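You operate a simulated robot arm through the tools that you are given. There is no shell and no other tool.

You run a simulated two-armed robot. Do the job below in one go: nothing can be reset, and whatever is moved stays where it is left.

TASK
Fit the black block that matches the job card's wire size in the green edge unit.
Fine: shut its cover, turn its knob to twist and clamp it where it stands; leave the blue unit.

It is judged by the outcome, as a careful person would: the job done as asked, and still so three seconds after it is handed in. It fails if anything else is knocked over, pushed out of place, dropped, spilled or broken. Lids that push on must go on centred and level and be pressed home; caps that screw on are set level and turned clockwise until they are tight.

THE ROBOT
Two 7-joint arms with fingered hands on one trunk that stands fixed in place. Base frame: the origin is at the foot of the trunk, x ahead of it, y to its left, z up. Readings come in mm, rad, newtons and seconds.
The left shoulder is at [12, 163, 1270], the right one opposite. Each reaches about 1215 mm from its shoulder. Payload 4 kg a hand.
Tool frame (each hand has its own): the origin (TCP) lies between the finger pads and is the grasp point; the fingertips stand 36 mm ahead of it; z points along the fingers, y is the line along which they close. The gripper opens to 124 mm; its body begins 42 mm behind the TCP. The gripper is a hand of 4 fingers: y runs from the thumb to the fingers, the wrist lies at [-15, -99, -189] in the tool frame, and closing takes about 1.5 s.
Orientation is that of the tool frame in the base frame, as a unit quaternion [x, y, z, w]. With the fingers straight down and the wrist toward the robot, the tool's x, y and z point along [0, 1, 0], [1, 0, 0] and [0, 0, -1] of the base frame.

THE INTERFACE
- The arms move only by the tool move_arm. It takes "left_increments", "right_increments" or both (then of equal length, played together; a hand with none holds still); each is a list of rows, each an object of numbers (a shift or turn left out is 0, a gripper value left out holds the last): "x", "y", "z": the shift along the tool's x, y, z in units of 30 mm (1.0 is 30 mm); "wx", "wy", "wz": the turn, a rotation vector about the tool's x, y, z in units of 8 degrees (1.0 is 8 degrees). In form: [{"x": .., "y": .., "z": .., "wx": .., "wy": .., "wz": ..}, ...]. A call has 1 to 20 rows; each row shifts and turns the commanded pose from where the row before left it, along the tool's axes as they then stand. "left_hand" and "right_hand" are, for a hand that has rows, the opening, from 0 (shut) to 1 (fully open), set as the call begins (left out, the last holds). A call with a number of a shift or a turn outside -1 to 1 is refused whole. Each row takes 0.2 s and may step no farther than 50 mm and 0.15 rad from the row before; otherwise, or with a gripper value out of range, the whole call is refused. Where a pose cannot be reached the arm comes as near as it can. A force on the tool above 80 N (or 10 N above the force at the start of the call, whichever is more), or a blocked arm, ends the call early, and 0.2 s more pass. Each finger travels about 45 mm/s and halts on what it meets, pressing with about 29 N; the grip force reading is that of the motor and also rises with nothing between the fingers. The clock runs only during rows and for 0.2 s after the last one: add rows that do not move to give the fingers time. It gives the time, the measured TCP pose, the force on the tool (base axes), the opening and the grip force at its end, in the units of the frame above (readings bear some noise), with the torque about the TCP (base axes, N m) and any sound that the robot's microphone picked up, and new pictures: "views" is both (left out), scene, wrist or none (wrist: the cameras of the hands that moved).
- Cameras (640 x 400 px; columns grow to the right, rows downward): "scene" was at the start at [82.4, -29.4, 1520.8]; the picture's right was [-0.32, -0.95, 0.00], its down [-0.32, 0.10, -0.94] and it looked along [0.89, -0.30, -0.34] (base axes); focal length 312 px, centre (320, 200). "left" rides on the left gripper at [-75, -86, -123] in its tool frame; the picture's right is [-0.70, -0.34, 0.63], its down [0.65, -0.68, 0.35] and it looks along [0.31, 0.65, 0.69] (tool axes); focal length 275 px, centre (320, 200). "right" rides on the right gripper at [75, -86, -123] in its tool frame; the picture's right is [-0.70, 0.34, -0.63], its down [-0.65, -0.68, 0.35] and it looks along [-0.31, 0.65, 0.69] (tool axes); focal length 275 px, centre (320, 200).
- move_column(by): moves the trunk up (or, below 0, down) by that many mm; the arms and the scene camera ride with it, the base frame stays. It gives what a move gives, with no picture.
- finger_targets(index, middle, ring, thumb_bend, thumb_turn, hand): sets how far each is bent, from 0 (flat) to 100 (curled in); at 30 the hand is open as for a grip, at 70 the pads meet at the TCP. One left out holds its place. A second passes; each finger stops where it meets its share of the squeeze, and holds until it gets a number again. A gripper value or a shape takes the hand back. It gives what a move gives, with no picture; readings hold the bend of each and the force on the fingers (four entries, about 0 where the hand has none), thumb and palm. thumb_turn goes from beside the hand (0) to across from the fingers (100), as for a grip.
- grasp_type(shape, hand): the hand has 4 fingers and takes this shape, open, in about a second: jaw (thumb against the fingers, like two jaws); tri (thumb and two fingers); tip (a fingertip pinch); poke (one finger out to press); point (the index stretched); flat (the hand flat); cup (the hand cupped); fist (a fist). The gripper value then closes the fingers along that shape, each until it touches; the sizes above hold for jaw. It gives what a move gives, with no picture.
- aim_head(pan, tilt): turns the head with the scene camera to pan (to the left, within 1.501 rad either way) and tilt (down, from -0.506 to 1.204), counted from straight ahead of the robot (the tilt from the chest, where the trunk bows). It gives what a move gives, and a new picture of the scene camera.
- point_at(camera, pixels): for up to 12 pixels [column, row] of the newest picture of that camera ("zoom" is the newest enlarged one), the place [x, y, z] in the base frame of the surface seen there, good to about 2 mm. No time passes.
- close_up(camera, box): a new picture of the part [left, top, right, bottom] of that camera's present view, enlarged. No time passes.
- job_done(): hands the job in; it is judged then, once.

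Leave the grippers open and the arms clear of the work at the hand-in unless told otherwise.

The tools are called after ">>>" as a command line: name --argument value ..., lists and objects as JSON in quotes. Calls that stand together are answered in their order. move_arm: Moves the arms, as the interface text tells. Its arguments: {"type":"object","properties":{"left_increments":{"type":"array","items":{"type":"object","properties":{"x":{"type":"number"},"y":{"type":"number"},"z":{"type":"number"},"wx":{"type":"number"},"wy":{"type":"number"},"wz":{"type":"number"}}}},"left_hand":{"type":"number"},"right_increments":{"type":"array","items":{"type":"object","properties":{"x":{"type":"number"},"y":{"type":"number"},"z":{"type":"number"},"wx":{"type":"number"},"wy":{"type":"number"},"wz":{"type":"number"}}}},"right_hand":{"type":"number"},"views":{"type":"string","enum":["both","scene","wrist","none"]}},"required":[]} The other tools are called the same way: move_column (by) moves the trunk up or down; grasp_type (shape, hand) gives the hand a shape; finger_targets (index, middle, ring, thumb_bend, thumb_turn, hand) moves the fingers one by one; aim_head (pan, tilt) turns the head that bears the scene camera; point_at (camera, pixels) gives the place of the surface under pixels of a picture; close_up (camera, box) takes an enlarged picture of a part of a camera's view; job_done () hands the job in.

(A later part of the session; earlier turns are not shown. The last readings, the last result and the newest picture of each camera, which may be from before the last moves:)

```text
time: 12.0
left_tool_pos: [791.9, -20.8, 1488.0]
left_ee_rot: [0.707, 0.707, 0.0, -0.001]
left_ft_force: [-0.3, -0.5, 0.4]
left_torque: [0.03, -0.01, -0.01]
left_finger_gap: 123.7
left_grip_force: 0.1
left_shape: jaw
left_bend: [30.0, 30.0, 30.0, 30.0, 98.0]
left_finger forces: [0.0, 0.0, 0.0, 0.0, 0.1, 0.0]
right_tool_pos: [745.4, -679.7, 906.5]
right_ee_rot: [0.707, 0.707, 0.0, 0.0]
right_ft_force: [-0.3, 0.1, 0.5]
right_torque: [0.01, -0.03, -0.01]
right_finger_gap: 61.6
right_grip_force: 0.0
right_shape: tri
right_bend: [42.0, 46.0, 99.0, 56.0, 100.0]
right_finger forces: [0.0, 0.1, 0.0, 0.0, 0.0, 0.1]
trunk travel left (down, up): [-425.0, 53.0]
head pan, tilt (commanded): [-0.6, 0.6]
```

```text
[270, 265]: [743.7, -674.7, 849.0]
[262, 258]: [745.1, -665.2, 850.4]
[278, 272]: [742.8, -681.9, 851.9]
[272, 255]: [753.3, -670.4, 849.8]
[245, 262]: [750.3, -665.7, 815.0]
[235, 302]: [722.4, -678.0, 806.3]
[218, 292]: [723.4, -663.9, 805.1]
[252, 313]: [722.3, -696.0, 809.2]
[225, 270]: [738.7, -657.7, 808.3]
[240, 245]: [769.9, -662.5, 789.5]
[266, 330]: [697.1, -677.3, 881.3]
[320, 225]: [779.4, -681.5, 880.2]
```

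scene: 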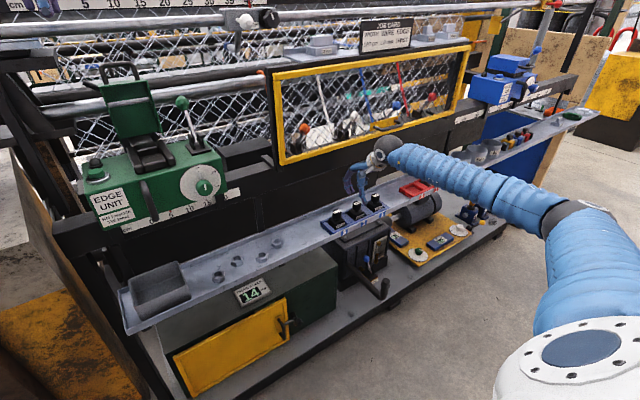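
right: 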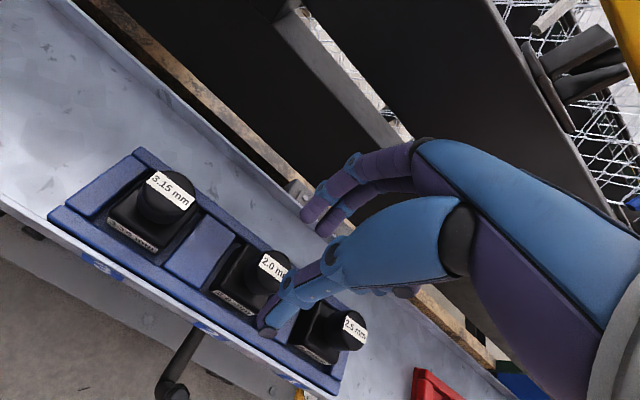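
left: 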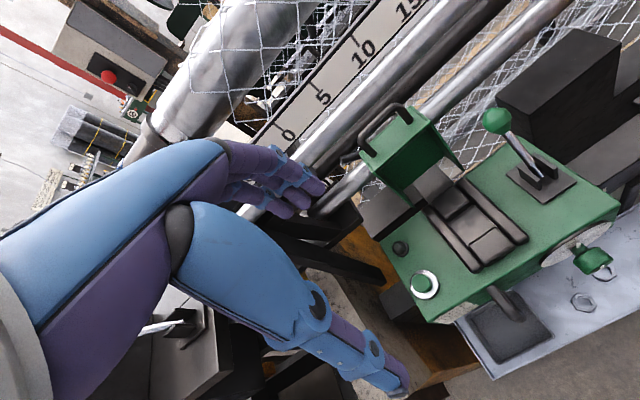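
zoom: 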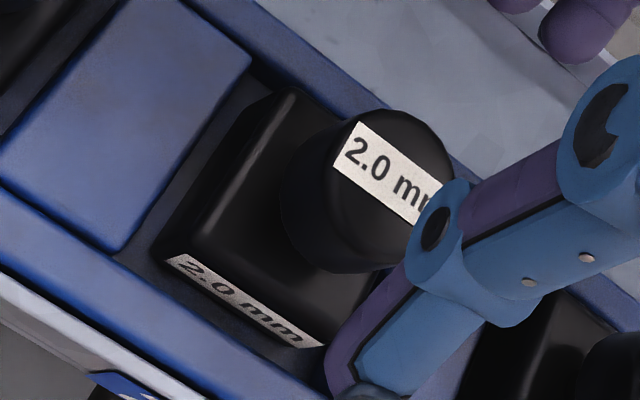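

Block confirmed centred at about (744,−679.5). I'll descend to TCP z≈853 and then close gently on the knob.

>>> move_arm --right_increments '[{"z": 0.9}, {"z": 0.5}, {"z": 0.38}, {}]' --views "wrist"

>>> close_up --camera "scene" --box '[330, 160, 410, 230]'

```text
time: 13.0
left_tool_pos: [792.4, -21.9, 1487.5]
left_ee_rot: [0.707, 0.707, 0.0, 0.0]
left_ft_force: [0.8, -0.3, 0.0]
left_torque: [0.0, 0.02, 0.01]
left_finger_gap: 123.7
left_grip_force: 0.0
left_shape: jaw
left_bend: [30.0, 30.0, 30.0, 30.0, 98.0]
left_finger forces: [0.0, 0.0, 0.1, 0.1, 0.1, 0.0]
right_tool_pos: [744.1, -679.6, 853.1]
right_ee_rot: [0.707, 0.707, 0.0, 0.0]
right_ft_force: [0.0, -0.5, -1.0]
right_torque: [-0.01, 0.01, -0.01]
right_finger_gap: 61.8
right_grip_force: 0.0
right_shape: tri
right_bend: [42.0, 46.0, 99.0, 56.0, 100.0]
right_finger forces: [0.0, 0.0, 0.0, 0.0, 0.1, 0.1]
trunk travel left (down, up): [-425.0, 53.0]
head pan, tilt (commanded): [-0.6, 0.6]
```

right: 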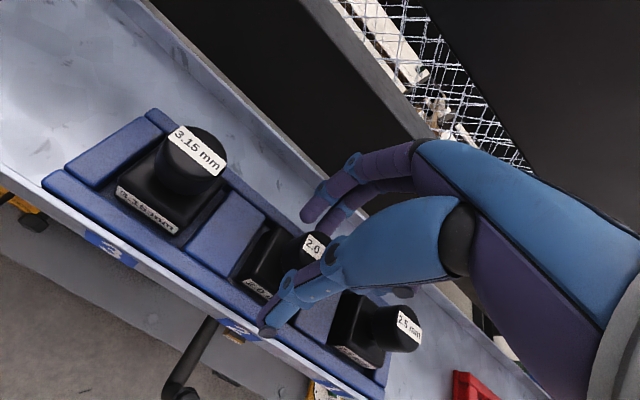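

```text
5.71 times, centred on (370, 195) of scene
```

zoom: 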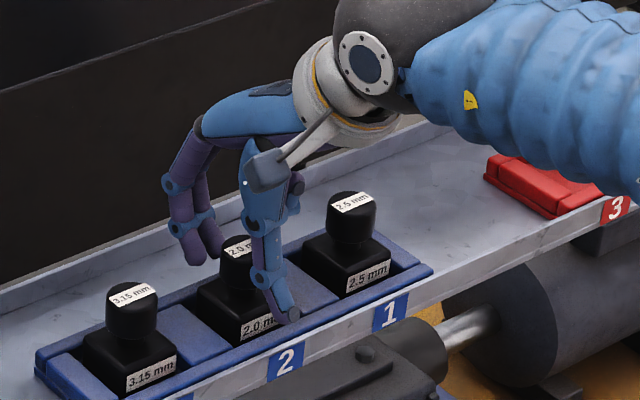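

The hand straddles the 2.0 mm knob with no contact. Now I close the fingers on it.

>>> move_arm --right_increments '[{}, {}, {}, {}, {}, {}, {}, {}]' --right_hand 0.0 --views "wrist"

>>> close_up --camera "scene" --box '[330, 160, 410, 230]'

```text
time: 14.8
left_tool_pos: [791.5, -20.8, 1487.0]
left_ee_rot: [0.706, 0.708, 0.0, 0.0]
left_ft_force: [-0.4, 0.2, 0.4]
left_torque: [0.01, 0.05, 0.01]
left_finger_gap: 123.6
left_grip_force: 0.0
left_shape: jaw
left_bend: [30.0, 30.0, 30.0, 30.0, 98.0]
left_finger forces: [0.0, 0.1, 0.1, 0.1, 0.0, 0.0]
right_tool_pos: [742.9, -678.9, 852.6]
right_ee_rot: [0.708, 0.706, 0.0, 0.0]
right_ft_force: [1.4, -0.6, 2.6]
right_torque: [-0.02, -0.19, -0.02]
right_finger_gap: 28.8
right_grip_force: 29.5
right_shape: tri
right_bend: [61.0, 63.0, 100.0, 59.0, 100.0]
right_finger forces: [14.7, 14.0, 0.0, 0.0, 32.7, 0.0]
trunk travel left (down, up): [-425.0, 53.0]
head pan, tilt (commanded): [-0.6, 0.6]
```

right: 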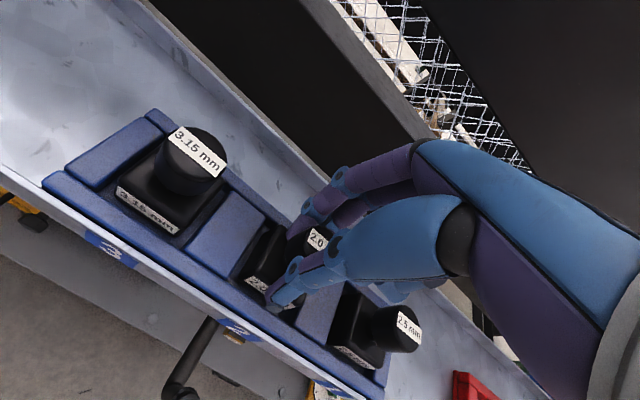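

```text
5.71 times, centred on (370, 195) of scene
```

zoom: 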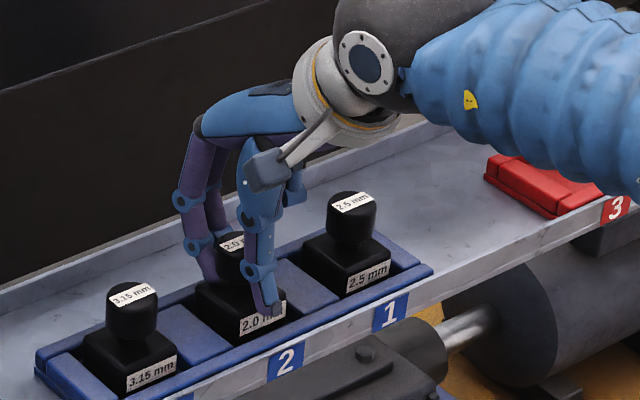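

Good grip on a 28.8 mm knob (fingers 14.7 and 14.0 N against thumb 32.7 N). I'll lift straight up about 54 mm and look.

>>> move_arm --right_increments '[{"z": -0.3}, {"z": -0.5}, {"z": -0.5}, {"z": -0.5}, {}]'

>>> close_up --camera "scene" --box '[330, 150, 410, 220]'

>>> close_up --camera "right" --box '[200, 170, 400, 340]'

```text
time: 16.0
left_tool_pos: [793.7, -23.0, 1486.6]
left_ee_rot: [0.706, 0.708, -0.001, -0.001]
left_ft_force: [-0.4, -0.6, 0.3]
left_torque: [0.01, -0.01, 0.02]
left_finger_gap: 123.6
left_grip_force: 0.1
left_shape: jaw
left_bend: [30.0, 30.0, 30.0, 30.0, 98.0]
left_finger forces: [0.1, 0.1, 0.1, 0.0, 0.0, 0.0]
right_tool_pos: [744.2, -679.3, 905.4]
right_ee_rot: [0.707, 0.707, 0.001, 0.0]
right_ft_force: [-0.4, 0.0, -4.7]
right_torque: [-0.03, 0.0, 0.0]
right_finger_gap: 27.9
right_grip_force: 29.2
right_shape: tri
right_bend: [61.0, 63.0, 100.0, 60.0, 100.0]
right_finger forces: [16.0, 14.8, 0.0, 0.0, 31.8, 0.1]
trunk travel left (down, up): [-425.0, 53.0]
head pan, tilt (commanded): [-0.6, 0.6]
```

scene: 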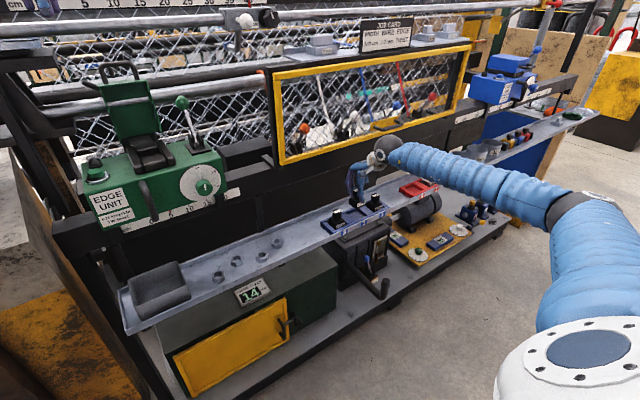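
right: 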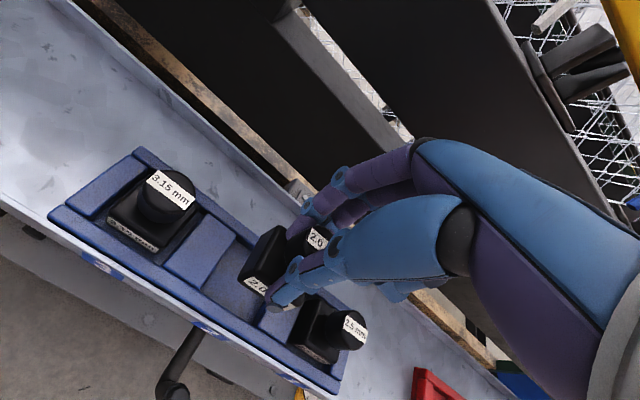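

```text
5.71 times, centred on (370, 185) of scene
```

zoom: 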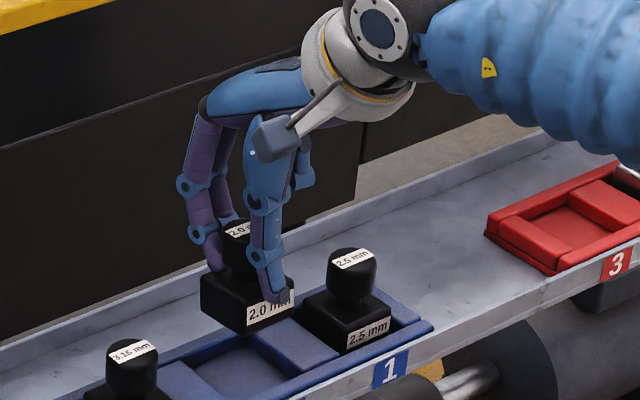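

```text
2.35 times, centred on (300, 255) of right
```

zoom: 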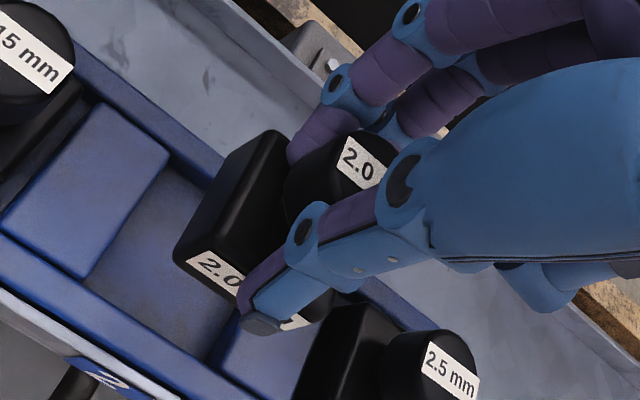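

The block is up (about 0.47 kg) and looks level. I'll measure the base's corners relative to the hand while it hangs.

>>> close_up --camera "scene" --box '[345, 175, 385, 205]'

>>> point_at --camera "zoom" --pixels '[[110, 260], [112, 320], [215, 305], [200, 280], [225, 365], [228, 310], [320, 270], [140, 290], [180, 340], [300, 310], [270, 345], [360, 285]]'

>>> close_up --camera "right" --box '[240, 210, 320, 310]'

>>> point_at --camera "zoom" --pixels '[[230, 100], [180, 200], [250, 180], [290, 70], [215, 250], [190, 235], [230, 270], [355, 120], [345, 145], [250, 260], [155, 225], [210, 120]]'

```text
13.33 times, centred on (365, 190) of scene
```

zoom: 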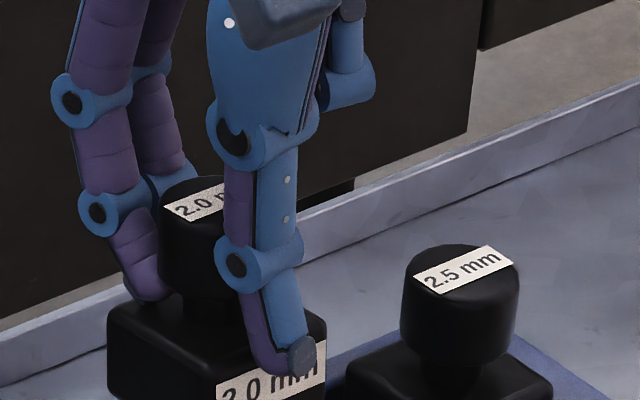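

```text
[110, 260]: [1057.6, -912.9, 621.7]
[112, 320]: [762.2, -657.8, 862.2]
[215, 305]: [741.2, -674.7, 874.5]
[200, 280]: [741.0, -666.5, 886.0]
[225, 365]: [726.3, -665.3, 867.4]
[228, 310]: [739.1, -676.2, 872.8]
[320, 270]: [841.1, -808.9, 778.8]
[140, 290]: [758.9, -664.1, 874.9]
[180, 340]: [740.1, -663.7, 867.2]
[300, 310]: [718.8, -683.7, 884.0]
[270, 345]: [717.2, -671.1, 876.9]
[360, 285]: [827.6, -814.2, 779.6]
```

```text
4.00 times, centred on (280, 260) of right
```

zoom: 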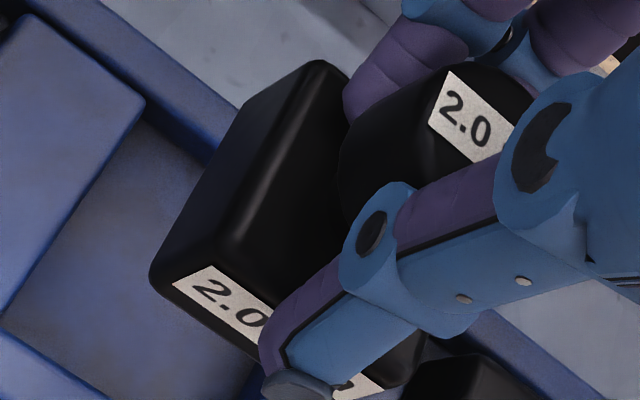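

```text
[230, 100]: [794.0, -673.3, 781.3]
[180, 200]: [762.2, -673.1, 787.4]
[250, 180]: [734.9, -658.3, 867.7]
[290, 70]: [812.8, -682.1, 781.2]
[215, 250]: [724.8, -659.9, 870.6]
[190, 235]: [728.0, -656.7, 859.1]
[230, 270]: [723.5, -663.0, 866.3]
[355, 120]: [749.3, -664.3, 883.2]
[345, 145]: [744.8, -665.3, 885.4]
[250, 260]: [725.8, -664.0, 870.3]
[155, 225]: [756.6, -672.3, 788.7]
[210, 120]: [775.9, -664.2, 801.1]
```

>>> point_at --camera "zoom" --pixels '[[312, 72], [320, 80], [305, 85], [330, 75], [300, 100], [335, 90], [165, 270], [175, 265], [345, 75], [340, 70], [365, 382], [400, 350]]'

```text
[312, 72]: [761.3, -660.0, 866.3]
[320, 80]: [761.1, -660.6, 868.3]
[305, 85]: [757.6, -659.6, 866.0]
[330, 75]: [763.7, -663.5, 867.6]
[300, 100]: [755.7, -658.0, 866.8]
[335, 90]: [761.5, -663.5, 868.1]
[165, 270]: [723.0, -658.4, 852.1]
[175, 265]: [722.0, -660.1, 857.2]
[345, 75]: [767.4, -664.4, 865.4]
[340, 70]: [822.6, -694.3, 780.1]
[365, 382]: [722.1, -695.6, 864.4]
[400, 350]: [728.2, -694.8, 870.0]
```

The block's centre sits about 1 mm ahead of the TCP and its bottom ≈65 mm below it. Before bringing it over I must move the left hand (now at (792,−22,1488)) out of the way. I'll look left to check free space.

>>> aim_head --pan 0.35 --tilt 0.4

>>> point_at --camera "scene" --pixels '[[320, 150], [250, 200], [200, 250], [350, 250], [150, 300], [400, 150], [300, 100], [450, 100], [100, 200], [500, 200], [320, 320], [420, 200]]'

```text
time: 17.2
left_tool_pos: [793.9, -22.5, 1486.2]
left_ee_rot: [0.706, 0.708, 0.0, -0.001]
left_ft_force: [-0.2, 0.3, -0.8]
left_torque: [0.01, -0.01, -0.01]
left_finger_gap: 123.6
left_grip_force: 0.0
left_shape: jaw
left_bend: [30.0, 30.0, 30.0, 30.0, 98.0]
left_finger forces: [0.0, 0.0, 0.0, 0.0, 0.0, 0.1]
right_tool_pos: [743.7, -680.4, 906.1]
right_ee_rot: [0.707, 0.707, 0.001, -0.001]
right_ft_force: [-0.6, 0.5, -5.6]
right_torque: [0.01, 0.02, -0.01]
right_finger_gap: 27.8
right_grip_force: 29.2
right_shape: tri
right_bend: [61.0, 63.0, 100.0, 60.0, 100.0]
right_finger forces: [16.0, 15.0, 0.0, 0.0, 31.9, 0.0]
trunk travel left (down, up): [-425.0, 53.0]
head pan, tilt (commanded): [0.351, 0.4]
```

scene: 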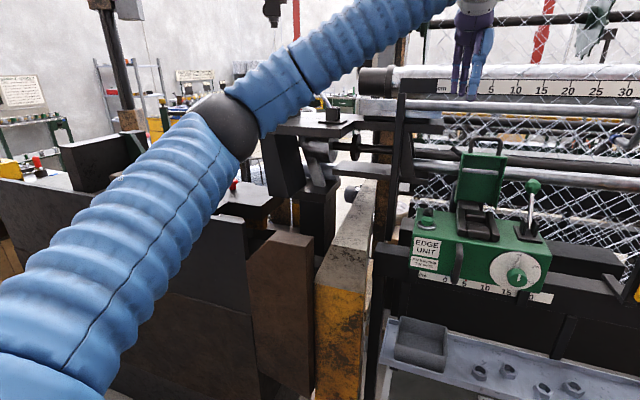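

```text
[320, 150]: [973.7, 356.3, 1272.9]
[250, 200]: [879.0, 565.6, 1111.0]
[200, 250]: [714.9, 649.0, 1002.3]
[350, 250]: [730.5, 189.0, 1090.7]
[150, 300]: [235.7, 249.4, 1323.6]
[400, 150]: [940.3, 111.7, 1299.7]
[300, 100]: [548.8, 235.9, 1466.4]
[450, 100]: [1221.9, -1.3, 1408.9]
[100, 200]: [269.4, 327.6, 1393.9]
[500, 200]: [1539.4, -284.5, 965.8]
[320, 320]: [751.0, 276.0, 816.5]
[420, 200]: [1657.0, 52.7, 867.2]
```

Left side near the robot is free (obstacles only beyond x≈700). I'll pull the left hand back to about (480,200,1490) while the right hand withdraws from under the guard and starts to rise.

>>> move_arm --left_increments '[{"y": -0.94, "x": 0.62}, {"y": -0.94, "x": 0.62}, {"y": -0.94, "x": 0.62}, {"y": -0.94, "x": 0.62}, {"y": -0.94, "x": 0.62}, {"y": -0.94, "x": 0.62}, {"y": -0.94, "x": 0.62}, {"y": -0.94, "x": 0.62}, {"y": -0.94, "x": 0.62}, {"y": -0.94, "x": 0.62}, {"y": -0.94, "x": 0.62}, {"x": 0.5}]' --right_increments '[{"y": -0.8}, {"y": -0.8}, {"y": -0.8}, {"y": -0.8}, {"y": -0.8}, {"y": -0.8}, {"z": -0.7}, {"z": -0.8}, {"z": -0.8}, {"z": -0.8}, {"z": -0.8}, {"z": -0.8}]'

```text
time: 19.9
left_tool_pos: [483.6, 198.9, 1488.0]
left_ee_rot: [0.707, 0.707, 0.0, -0.001]
left_ft_force: [-0.2, -0.2, 0.1]
left_torque: [-0.04, 0.0, 0.0]
left_finger_gap: 123.6
left_grip_force: 0.0
left_shape: jaw
left_bend: [30.0, 30.0, 30.0, 30.0, 98.0]
left_finger forces: [0.0, 0.0, 0.0, 0.0, 0.1, 0.1]
right_tool_pos: [601.5, -679.3, 1047.3]
right_ee_rot: [0.707, 0.707, 0.0, 0.0]
right_ft_force: [0.1, 0.7, -5.2]
right_torque: [-0.01, 0.05, -0.01]
right_finger_gap: 27.7
right_grip_force: 28.6
right_shape: tri
right_bend: [61.0, 63.0, 100.0, 60.0, 100.0]
right_finger forces: [15.7, 15.2, 0.0, 0.1, 31.9, 0.1]
trunk travel left (down, up): [-425.0, 53.0]
head pan, tilt (commanded): [0.351, 0.4]
```

scene: 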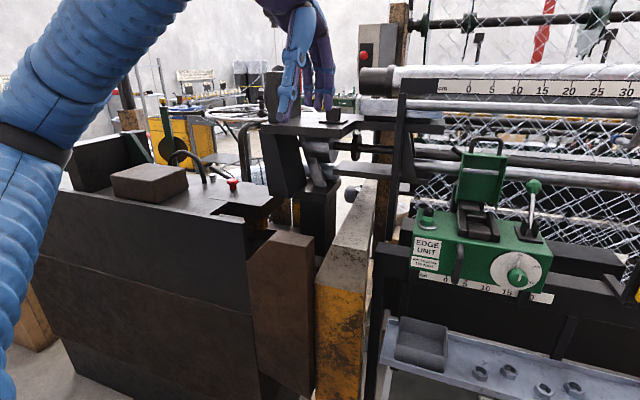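
right: 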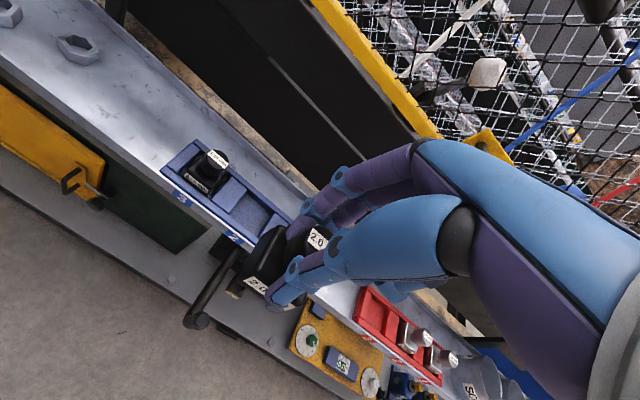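
left: 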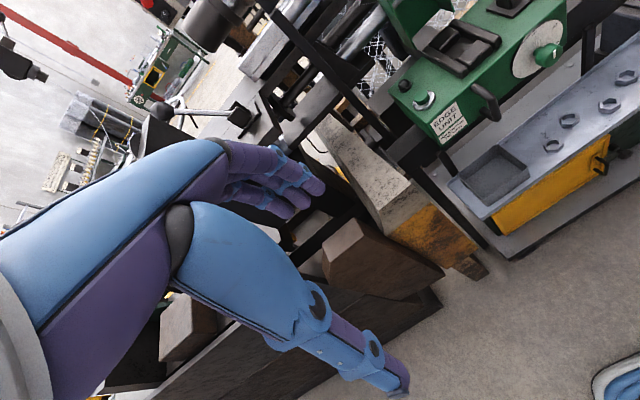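

The block is held steady. Now I carry it left at x≈600 in front of everything to y≈−101, rising to z≈1300.

>>> move_arm --right_increments '[{"x": 0.963, "z": -0.42}, {"x": 0.963, "z": -0.42}, {"x": 0.963, "z": -0.42}, {"x": 0.963, "z": -0.42}, {"x": 0.963, "z": -0.42}, {"x": 0.963, "z": -0.42}, {"x": 0.963, "z": -0.42}, {"x": 0.963, "z": -0.42}, {"x": 0.963, "z": -0.42}, {"x": 0.963, "z": -0.42}, {"x": 0.963, "z": -0.42}, {"x": 0.963, "z": -0.42}, {"x": 0.963, "z": -0.42}, {"x": 0.963, "z": -0.42}, {"x": 0.963, "z": -0.42}, {"x": 0.963, "z": -0.42}, {"x": 0.963, "z": -0.42}, {"x": 0.963, "z": -0.42}, {"x": 0.963, "z": -0.42}, {"x": 0.963, "z": -0.42}]'

>>> aim_head --pan -0.05 --tilt 0.4

```text
time: 24.1
left_tool_pos: [482.1, 199.4, 1487.5]
left_ee_rot: [0.707, 0.707, -0.001, 0.0]
left_ft_force: [-0.1, 0.5, -0.4]
left_torque: [0.01, 0.01, -0.01]
left_finger_gap: 123.8
left_grip_force: 0.1
left_shape: jaw
left_bend: [30.0, 30.0, 30.0, 30.0, 98.0]
left_finger forces: [0.0, 0.0, 0.1, 0.1, 0.0, 0.0]
right_tool_pos: [600.4, -99.8, 1299.9]
right_ee_rot: [0.707, 0.707, -0.001, -0.001]
right_ft_force: [0.1, 0.3, -4.9]
right_torque: [-0.02, 0.02, 0.01]
right_finger_gap: 27.2
right_grip_force: 28.8
right_shape: tri
right_bend: [61.0, 64.0, 100.0, 60.0, 100.0]
right_finger forces: [15.3, 16.5, 0.0, 0.1, 31.8, 0.0]
trunk travel left (down, up): [-425.0, 53.0]
head pan, tilt (commanded): [0.351, 0.4]
```

scene: 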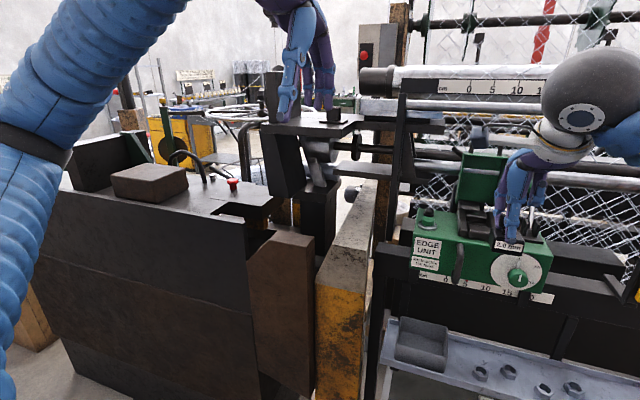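
right: 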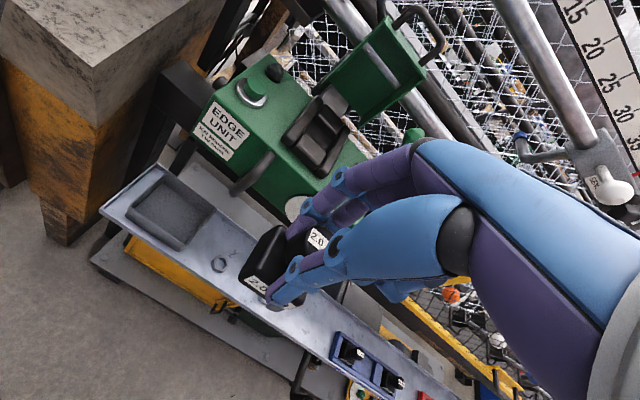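

```text
time: 24.9
left_tool_pos: [482.4, 198.8, 1488.0]
left_ee_rot: [0.707, 0.707, -0.001, -0.001]
left_ft_force: [0.1, -0.2, 0.4]
left_torque: [0.0, -0.02, 0.01]
left_finger_gap: 123.4
left_grip_force: 0.0
left_shape: jaw
left_bend: [30.0, 30.0, 30.0, 30.0, 98.0]
left_finger forces: [0.0, 0.0, 0.0, 0.0, 0.0, 0.0]
right_tool_pos: [601.1, -101.5, 1299.6]
right_ee_rot: [0.707, 0.707, 0.0, 0.0]
right_ft_force: [0.0, -0.6, -4.2]
right_torque: [-0.02, -0.01, -0.01]
right_finger_gap: 27.0
right_grip_force: 29.1
right_shape: tri
right_bend: [61.0, 64.0, 100.0, 60.0, 100.0]
right_finger forces: [15.3, 16.8, 0.0, 0.1, 31.6, 0.0]
trunk travel left (down, up): [-425.0, 53.0]
head pan, tilt (commanded): [-0.051, 0.4]
```

scene: 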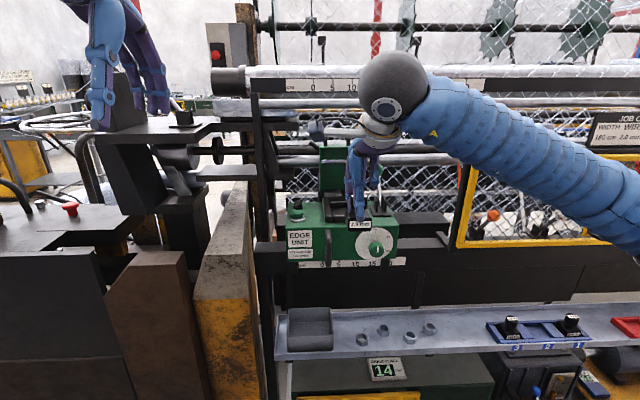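

The block hangs in front of the unit. I'll zoom with the wrist camera onto the pocket and the held block to refine both places.

>>> close_up --camera "right" --box '[270, 80, 370, 180]'

>>> point_at --camera "zoom" --pixels '[[315, 185], [290, 195], [340, 205], [315, 165], [345, 180], [290, 230], [325, 240], [275, 150], [370, 220], [300, 215], [330, 150], [352, 168]]'

>>> close_up --camera "right" --box '[240, 210, 320, 310]'

>>> point_at --camera "zoom" --pixels '[[312, 72], [320, 85], [250, 180], [215, 250], [230, 270], [165, 270], [175, 265], [300, 100], [365, 382], [400, 350], [330, 78], [205, 310]]'

```text
4.00 times, centred on (320, 130) of right
```

zoom: 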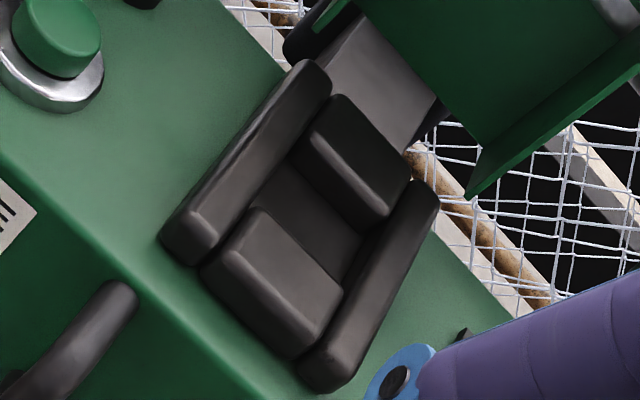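

```text
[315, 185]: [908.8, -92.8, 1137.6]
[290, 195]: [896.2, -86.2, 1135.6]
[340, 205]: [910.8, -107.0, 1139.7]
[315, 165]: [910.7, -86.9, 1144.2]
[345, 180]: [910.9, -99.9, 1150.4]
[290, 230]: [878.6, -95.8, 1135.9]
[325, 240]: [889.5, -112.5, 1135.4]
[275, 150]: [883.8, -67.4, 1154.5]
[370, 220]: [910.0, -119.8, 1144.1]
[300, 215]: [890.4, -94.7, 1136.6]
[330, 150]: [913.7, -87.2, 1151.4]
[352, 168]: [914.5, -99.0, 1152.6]
```

```text
4.00 times, centred on (280, 260) of right
```

zoom: 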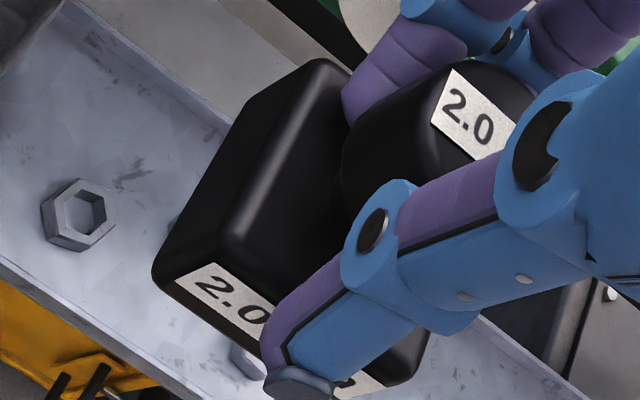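

```text
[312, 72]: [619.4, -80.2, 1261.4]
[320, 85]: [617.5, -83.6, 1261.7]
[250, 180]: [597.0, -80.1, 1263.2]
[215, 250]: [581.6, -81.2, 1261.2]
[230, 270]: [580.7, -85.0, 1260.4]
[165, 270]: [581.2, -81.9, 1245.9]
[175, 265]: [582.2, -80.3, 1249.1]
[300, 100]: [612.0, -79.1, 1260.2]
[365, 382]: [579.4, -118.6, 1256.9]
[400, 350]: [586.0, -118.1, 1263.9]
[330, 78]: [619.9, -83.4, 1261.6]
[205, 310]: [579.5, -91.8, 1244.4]
```

The held block is level (base top 38.6 mm below the TCP front and back). I'll move forward over the pocket, staying at z≈1300, to TCP (881.5, −101.3).

>>> move_arm --right_increments '[{"y": 0.935}, {"y": 0.935}, {"y": 0.935}, {"y": 0.935}, {"y": 0.935}, {"y": 0.935}, {"y": 0.935}, {"y": 0.935}, {"y": 0.935}, {"y": 0.935}, {}]'

>>> close_up --camera "scene" --box '[270, 100, 430, 260]'

>>> close_up --camera "right" --box '[180, 180, 360, 340]'

```text
time: 27.3
left_tool_pos: [481.8, 198.1, 1488.1]
left_ee_rot: [0.706, 0.708, 0.001, 0.0]
left_ft_force: [-0.6, 0.2, -0.8]
left_torque: [-0.02, 0.0, 0.02]
left_finger_gap: 124.0
left_grip_force: 0.0
left_shape: jaw
left_bend: [30.0, 30.0, 30.0, 30.0, 98.0]
left_finger forces: [0.1, 0.1, 0.1, 0.0, 0.0, 0.1]
right_tool_pos: [881.2, -101.7, 1299.3]
right_ee_rot: [0.707, 0.707, 0.0, 0.001]
right_ft_force: [0.4, -0.2, -4.5]
right_torque: [0.01, 0.03, 0.02]
right_finger_gap: 26.8
right_grip_force: 29.1
right_shape: tri
right_bend: [61.0, 64.0, 100.0, 60.0, 100.0]
right_finger forces: [15.1, 18.9, 0.0, 0.0, 31.7, 0.0]
trunk travel left (down, up): [-425.0, 53.0]
head pan, tilt (commanded): [-0.051, 0.4]
```

scene: 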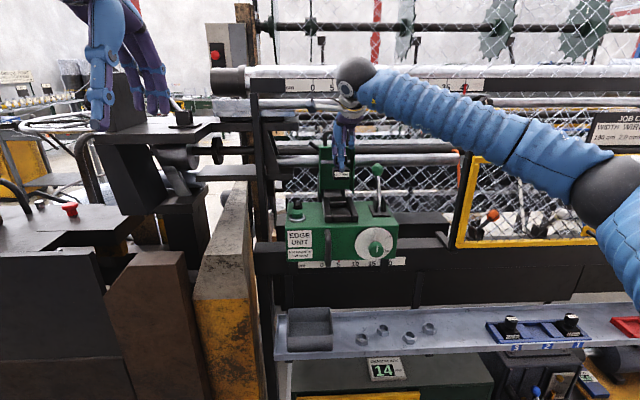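
right: 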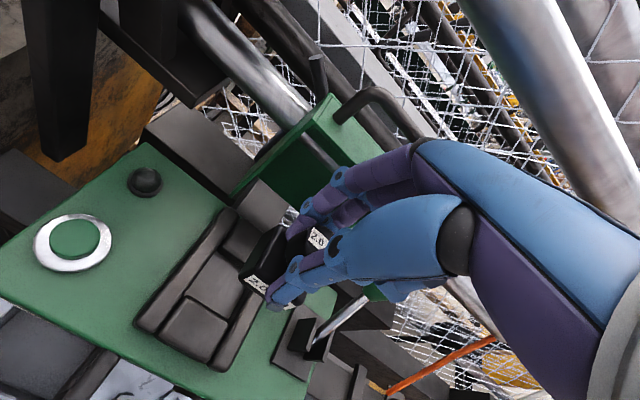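

```text
2.50 times, centred on (350, 180) of scene
```

zoom: 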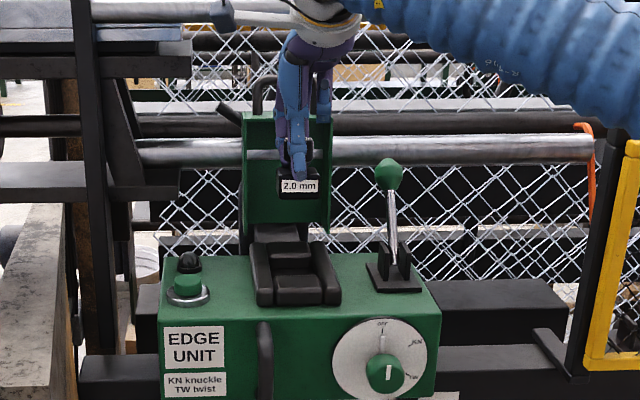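

```text
2.50 times, centred on (270, 260) of right
```

zoom: 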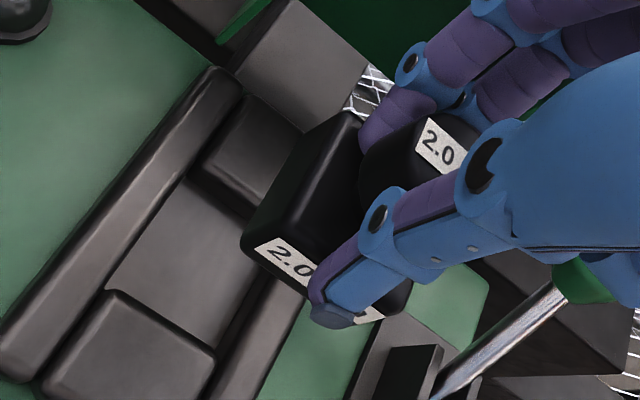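

Now I can measure the pocket close up from above: floor, front pad rear edge, rear pad front edge, and rails.

>>> point_at --camera "zoom" --pixels '[[170, 260], [195, 192], [203, 180], [115, 285], [113, 297], [200, 340], [205, 350], [225, 330], [235, 335], [250, 225], [175, 195], [120, 270]]'

>>> point_at --camera "zoom" --pixels '[[320, 180], [300, 155], [350, 125], [250, 240], [272, 240], [260, 265], [380, 315], [400, 290], [275, 275], [350, 118], [210, 165], [240, 190]]'

```text
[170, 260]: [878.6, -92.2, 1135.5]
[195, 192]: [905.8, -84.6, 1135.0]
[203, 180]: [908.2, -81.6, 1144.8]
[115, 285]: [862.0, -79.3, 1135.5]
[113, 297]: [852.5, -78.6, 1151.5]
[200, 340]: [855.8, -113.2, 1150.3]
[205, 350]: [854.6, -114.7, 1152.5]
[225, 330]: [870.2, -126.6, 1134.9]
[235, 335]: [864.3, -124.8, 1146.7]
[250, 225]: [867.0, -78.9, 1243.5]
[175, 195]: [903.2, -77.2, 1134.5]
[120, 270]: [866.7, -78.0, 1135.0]
```

```text
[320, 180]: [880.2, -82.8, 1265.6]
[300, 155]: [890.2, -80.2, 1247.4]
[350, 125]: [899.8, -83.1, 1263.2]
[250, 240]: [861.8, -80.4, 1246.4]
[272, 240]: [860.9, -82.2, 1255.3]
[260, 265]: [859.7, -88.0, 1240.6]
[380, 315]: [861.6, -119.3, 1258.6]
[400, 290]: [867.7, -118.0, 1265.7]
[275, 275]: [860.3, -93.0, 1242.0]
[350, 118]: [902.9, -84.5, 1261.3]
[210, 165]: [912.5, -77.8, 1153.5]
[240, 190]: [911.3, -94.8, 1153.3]
```

Pocket: x 856–910, y −127…−76, floor ≈1135. The block's centre is ≈(883.3, −102.5), so I nudge +1 mm in y and lower to just above the rails (TCP z≈1222).

>>> move_arm --right_increments '[{"x": 0.033, "z": 0.8}, {"z": 0.8}, {"z": 0.6}, {"z": 0.37}, {}]' --views "wrist"

>>> close_up --camera "right" --box '[200, 200, 340, 330]'

>>> close_up --camera "scene" --box '[310, 130, 390, 230]'

```text
time: 28.5
left_tool_pos: [482.4, 198.1, 1485.5]
left_ee_rot: [0.706, 0.708, -0.001, -0.001]
left_ft_force: [0.5, 0.7, -0.8]
left_torque: [0.02, 0.03, -0.01]
left_finger_gap: 123.5
left_grip_force: 0.1
left_shape: jaw
left_bend: [30.0, 30.0, 30.0, 30.0, 98.0]
left_finger forces: [0.0, 0.0, 0.0, 0.0, 0.0, 0.0]
right_tool_pos: [883.5, -100.8, 1221.6]
right_ee_rot: [0.708, 0.706, 0.001, 0.001]
right_ft_force: [-0.5, 0.6, -4.5]
right_torque: [-0.05, -0.01, 0.0]
right_finger_gap: 27.2
right_grip_force: 28.8
right_shape: tri
right_bend: [61.0, 64.0, 100.0, 60.0, 100.0]
right_finger forces: [14.9, 19.1, 0.0, 0.0, 31.6, 0.0]
trunk travel left (down, up): [-425.0, 53.0]
head pan, tilt (commanded): [-0.051, 0.4]
```

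right: 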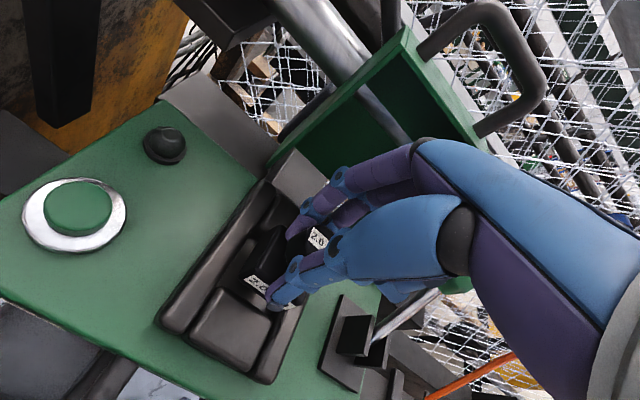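

```text
3.08 times, centred on (270, 265) of right
```

zoom: 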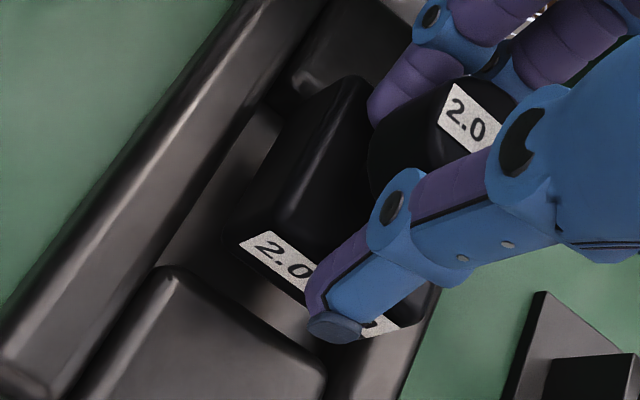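

```text
4.00 times, centred on (350, 180) of scene
```

zoom: 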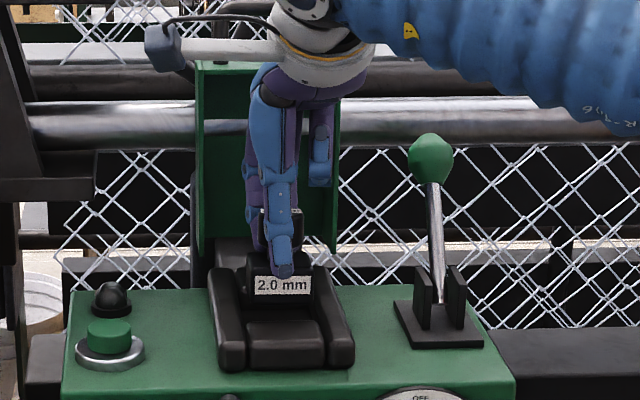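

Looks lined up. I'll verify the margins with point measurements before lowering into the pocket.

>>> close_up --camera "right" --box '[200, 200, 340, 330]'

>>> point_at --camera "zoom" --pixels '[[245, 245], [240, 225], [300, 170], [290, 280], [385, 325], [185, 240], [160, 270], [175, 280], [300, 350], [260, 120], [440, 310], [350, 85]]'

```text
3.08 times, centred on (270, 265) of right
```

zoom: 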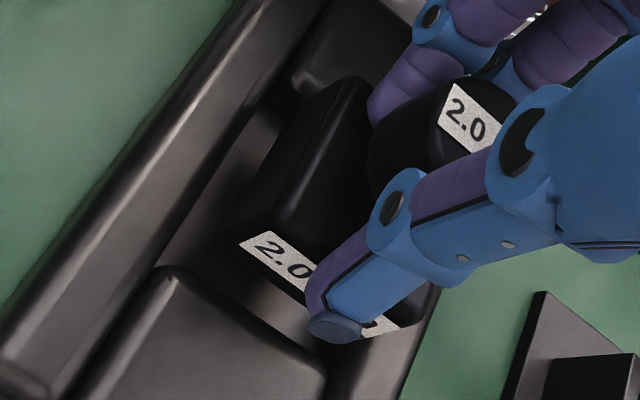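

```text
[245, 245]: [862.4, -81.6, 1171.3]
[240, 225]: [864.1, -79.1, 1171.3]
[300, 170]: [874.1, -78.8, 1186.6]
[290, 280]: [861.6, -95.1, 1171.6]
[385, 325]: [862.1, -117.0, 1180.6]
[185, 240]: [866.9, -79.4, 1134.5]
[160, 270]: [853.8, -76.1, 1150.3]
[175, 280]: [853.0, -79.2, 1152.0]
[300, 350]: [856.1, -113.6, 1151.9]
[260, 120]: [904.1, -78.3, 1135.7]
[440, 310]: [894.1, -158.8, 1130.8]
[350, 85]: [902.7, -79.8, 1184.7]
```

The block is ≈1.5 mm too far back and ≈0.7 mm right of centre. I'll correct that and lower most of the way in small steps.

>>> move_arm --right_increments '[{"y": -0.05, "x": 0.023}, {"z": 0.25}, {"z": 0.15}, {"z": 0.1}, {"z": 0.06}, {"z": 0.04}, {}]' --views "wrist"

```text
time: 30.1
left_tool_pos: [482.0, 197.9, 1488.1]
left_ee_rot: [0.707, 0.708, -0.001, 0.0]
left_ft_force: [0.2, 0.2, 0.2]
left_torque: [-0.03, -0.01, 0.0]
left_finger_gap: 123.7
left_grip_force: 0.0
left_shape: jaw
left_bend: [30.0, 30.0, 30.0, 30.0, 98.0]
left_finger forces: [0.1, 0.0, 0.0, 0.0, 0.0, 0.1]
right_tool_pos: [879.6, -99.7, 1204.4]
right_ee_rot: [0.708, 0.707, 0.001, 0.0]
right_ft_force: [-0.7, 0.1, -5.9]
right_torque: [0.05, 0.03, -0.03]
right_finger_gap: 27.1
right_grip_force: 28.7
right_shape: tri
right_bend: [61.0, 64.0, 100.0, 60.0, 100.0]
right_finger forces: [15.0, 19.3, 0.0, 0.0, 31.4, 0.1]
trunk travel left (down, up): [-425.0, 53.0]
head pan, tilt (commanded): [-0.051, 0.4]
```

right: 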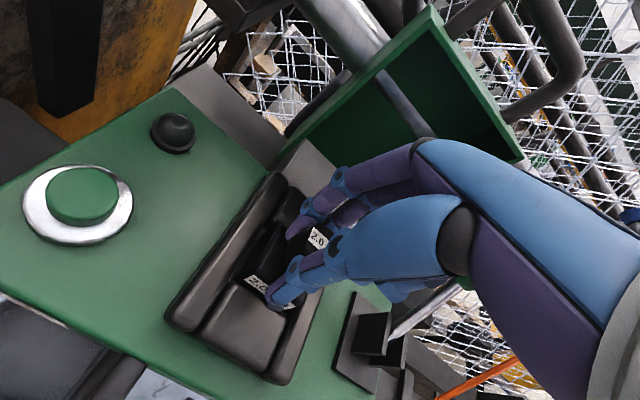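

No contact yet (force −5.9 N, only the block's weight). I'll lower a few more millimetres in small steps until it touches the floor.

>>> move_arm --right_increments '[{"z": 0.05}, {"z": 0.05}, {"z": 0.03}, {}]' --views "none"

>>> close_up --camera "right" --box '[200, 200, 340, 330]'

```text
time: 31.1
left_tool_pos: [482.6, 197.7, 1487.4]
left_ee_rot: [0.707, 0.708, 0.0, 0.0]
left_ft_force: [0.4, 0.2, -0.7]
left_torque: [0.01, -0.02, -0.03]
left_finger_gap: 123.6
left_grip_force: 0.1
left_shape: jaw
left_bend: [30.0, 30.0, 30.0, 30.0, 98.0]
left_finger forces: [0.1, 0.0, 0.1, 0.0, 0.0, 0.0]
right_tool_pos: [881.4, -99.2, 1201.9]
right_ee_rot: [0.708, 0.706, 0.0, 0.0]
right_ft_force: [0.8, 0.9, -2.4]
right_torque: [-0.06, -0.05, 0.02]
right_finger_gap: 26.9
right_grip_force: 28.5
right_shape: tri
right_bend: [61.0, 64.0, 100.0, 60.0, 100.0]
right_finger forces: [14.9, 20.5, 0.1, 0.0, 31.8, 0.0]
trunk travel left (down, up): [-425.0, 53.0]
head pan, tilt (commanded): [-0.051, 0.4]
```

```text
3.08 times, centred on (270, 265) of right
```

zoom: 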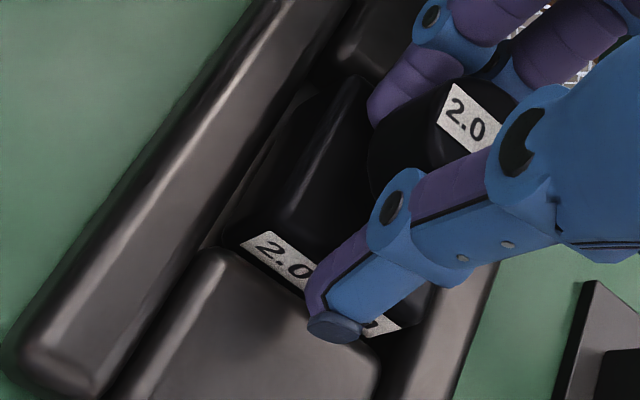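

The force has dropped to −2.4 N, so the base is just touching. I'll press another 1–2 mm to be sure it sits flat.

>>> move_arm --right_increments '[{"z": 0.03}, {"z": 0.03}, {}]' --views "none"

```text
time: 31.9
left_tool_pos: [481.3, 198.5, 1487.9]
left_ee_rot: [0.707, 0.708, 0.0, 0.0]
left_ft_force: [-0.8, 0.4, -0.1]
left_torque: [-0.04, 0.02, 0.01]
left_finger_gap: 123.8
left_grip_force: 0.1
left_shape: jaw
left_bend: [30.0, 30.0, 30.0, 30.0, 98.0]
left_finger forces: [0.0, 0.0, 0.0, 0.1, 0.0, 0.0]
right_tool_pos: [880.5, -99.2, 1201.1]
right_ee_rot: [0.707, 0.707, 0.001, 0.001]
right_ft_force: [2.2, 1.0, 8.5]
right_torque: [-0.05, -0.38, 0.03]
right_finger_gap: 26.9
right_grip_force: 29.1
right_shape: tri
right_bend: [61.0, 63.0, 100.0, 60.0, 100.0]
right_finger forces: [17.3, 24.3, 0.0, 0.0, 33.1, 0.0]
trunk travel left (down, up): [-425.0, 53.0]
head pan, tilt (commanded): [-0.051, 0.4]
```

The floor now pushes back with 8.5 N at the expected height, so the block is seated. I'll open the fingers to about 50 mm.

>>> move_arm --right_increments '[{}, {}, {}, {}, {}]' --right_hand 0.42 --views "wrist"

>>> close_up --camera "right" --box '[200, 200, 340, 330]'

>>> close_up --camera "scene" --box '[310, 130, 390, 230]'

```text
time: 33.1
left_tool_pos: [482.8, 199.4, 1487.6]
left_ee_rot: [0.706, 0.708, 0.0, -0.001]
left_ft_force: [-0.8, -1.1, 0.4]
left_torque: [-0.04, -0.01, 0.0]
left_finger_gap: 123.6
left_grip_force: 0.1
left_shape: jaw
left_bend: [30.0, 30.0, 30.0, 30.0, 98.0]
left_finger forces: [0.1, 0.0, 0.1, 0.0, 0.0, 0.2]
right_tool_pos: [880.7, -101.0, 1199.2]
right_ee_rot: [0.708, 0.706, 0.0, 0.0]
right_ft_force: [0.3, -0.9, 0.1]
right_torque: [-0.03, 0.01, -0.03]
right_finger_gap: 51.8
right_grip_force: 0.0
right_shape: tri
right_bend: [45.0, 49.0, 99.0, 58.0, 100.0]
right_finger forces: [0.0, 0.1, 0.1, 0.1, 0.1, 0.0]
trunk travel left (down, up): [-425.0, 53.0]
head pan, tilt (commanded): [-0.051, 0.4]
```

right: 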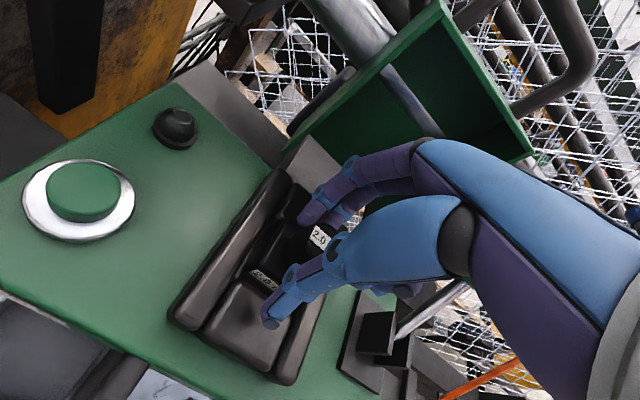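

```text
3.08 times, centred on (270, 265) of right
```

zoom: 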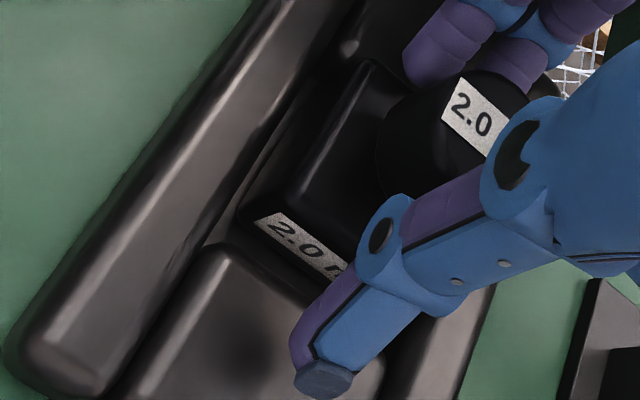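

```text
4.00 times, centred on (350, 180) of scene
```

zoom: 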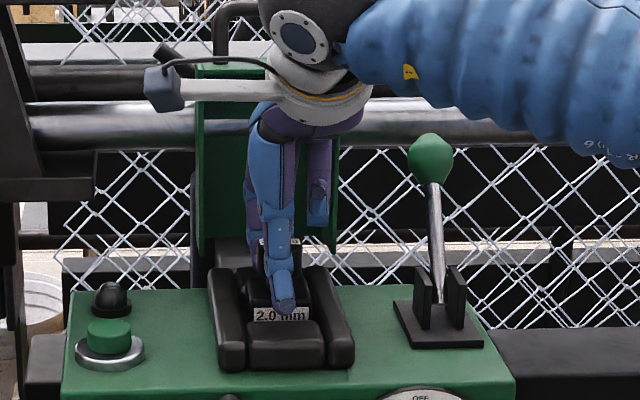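

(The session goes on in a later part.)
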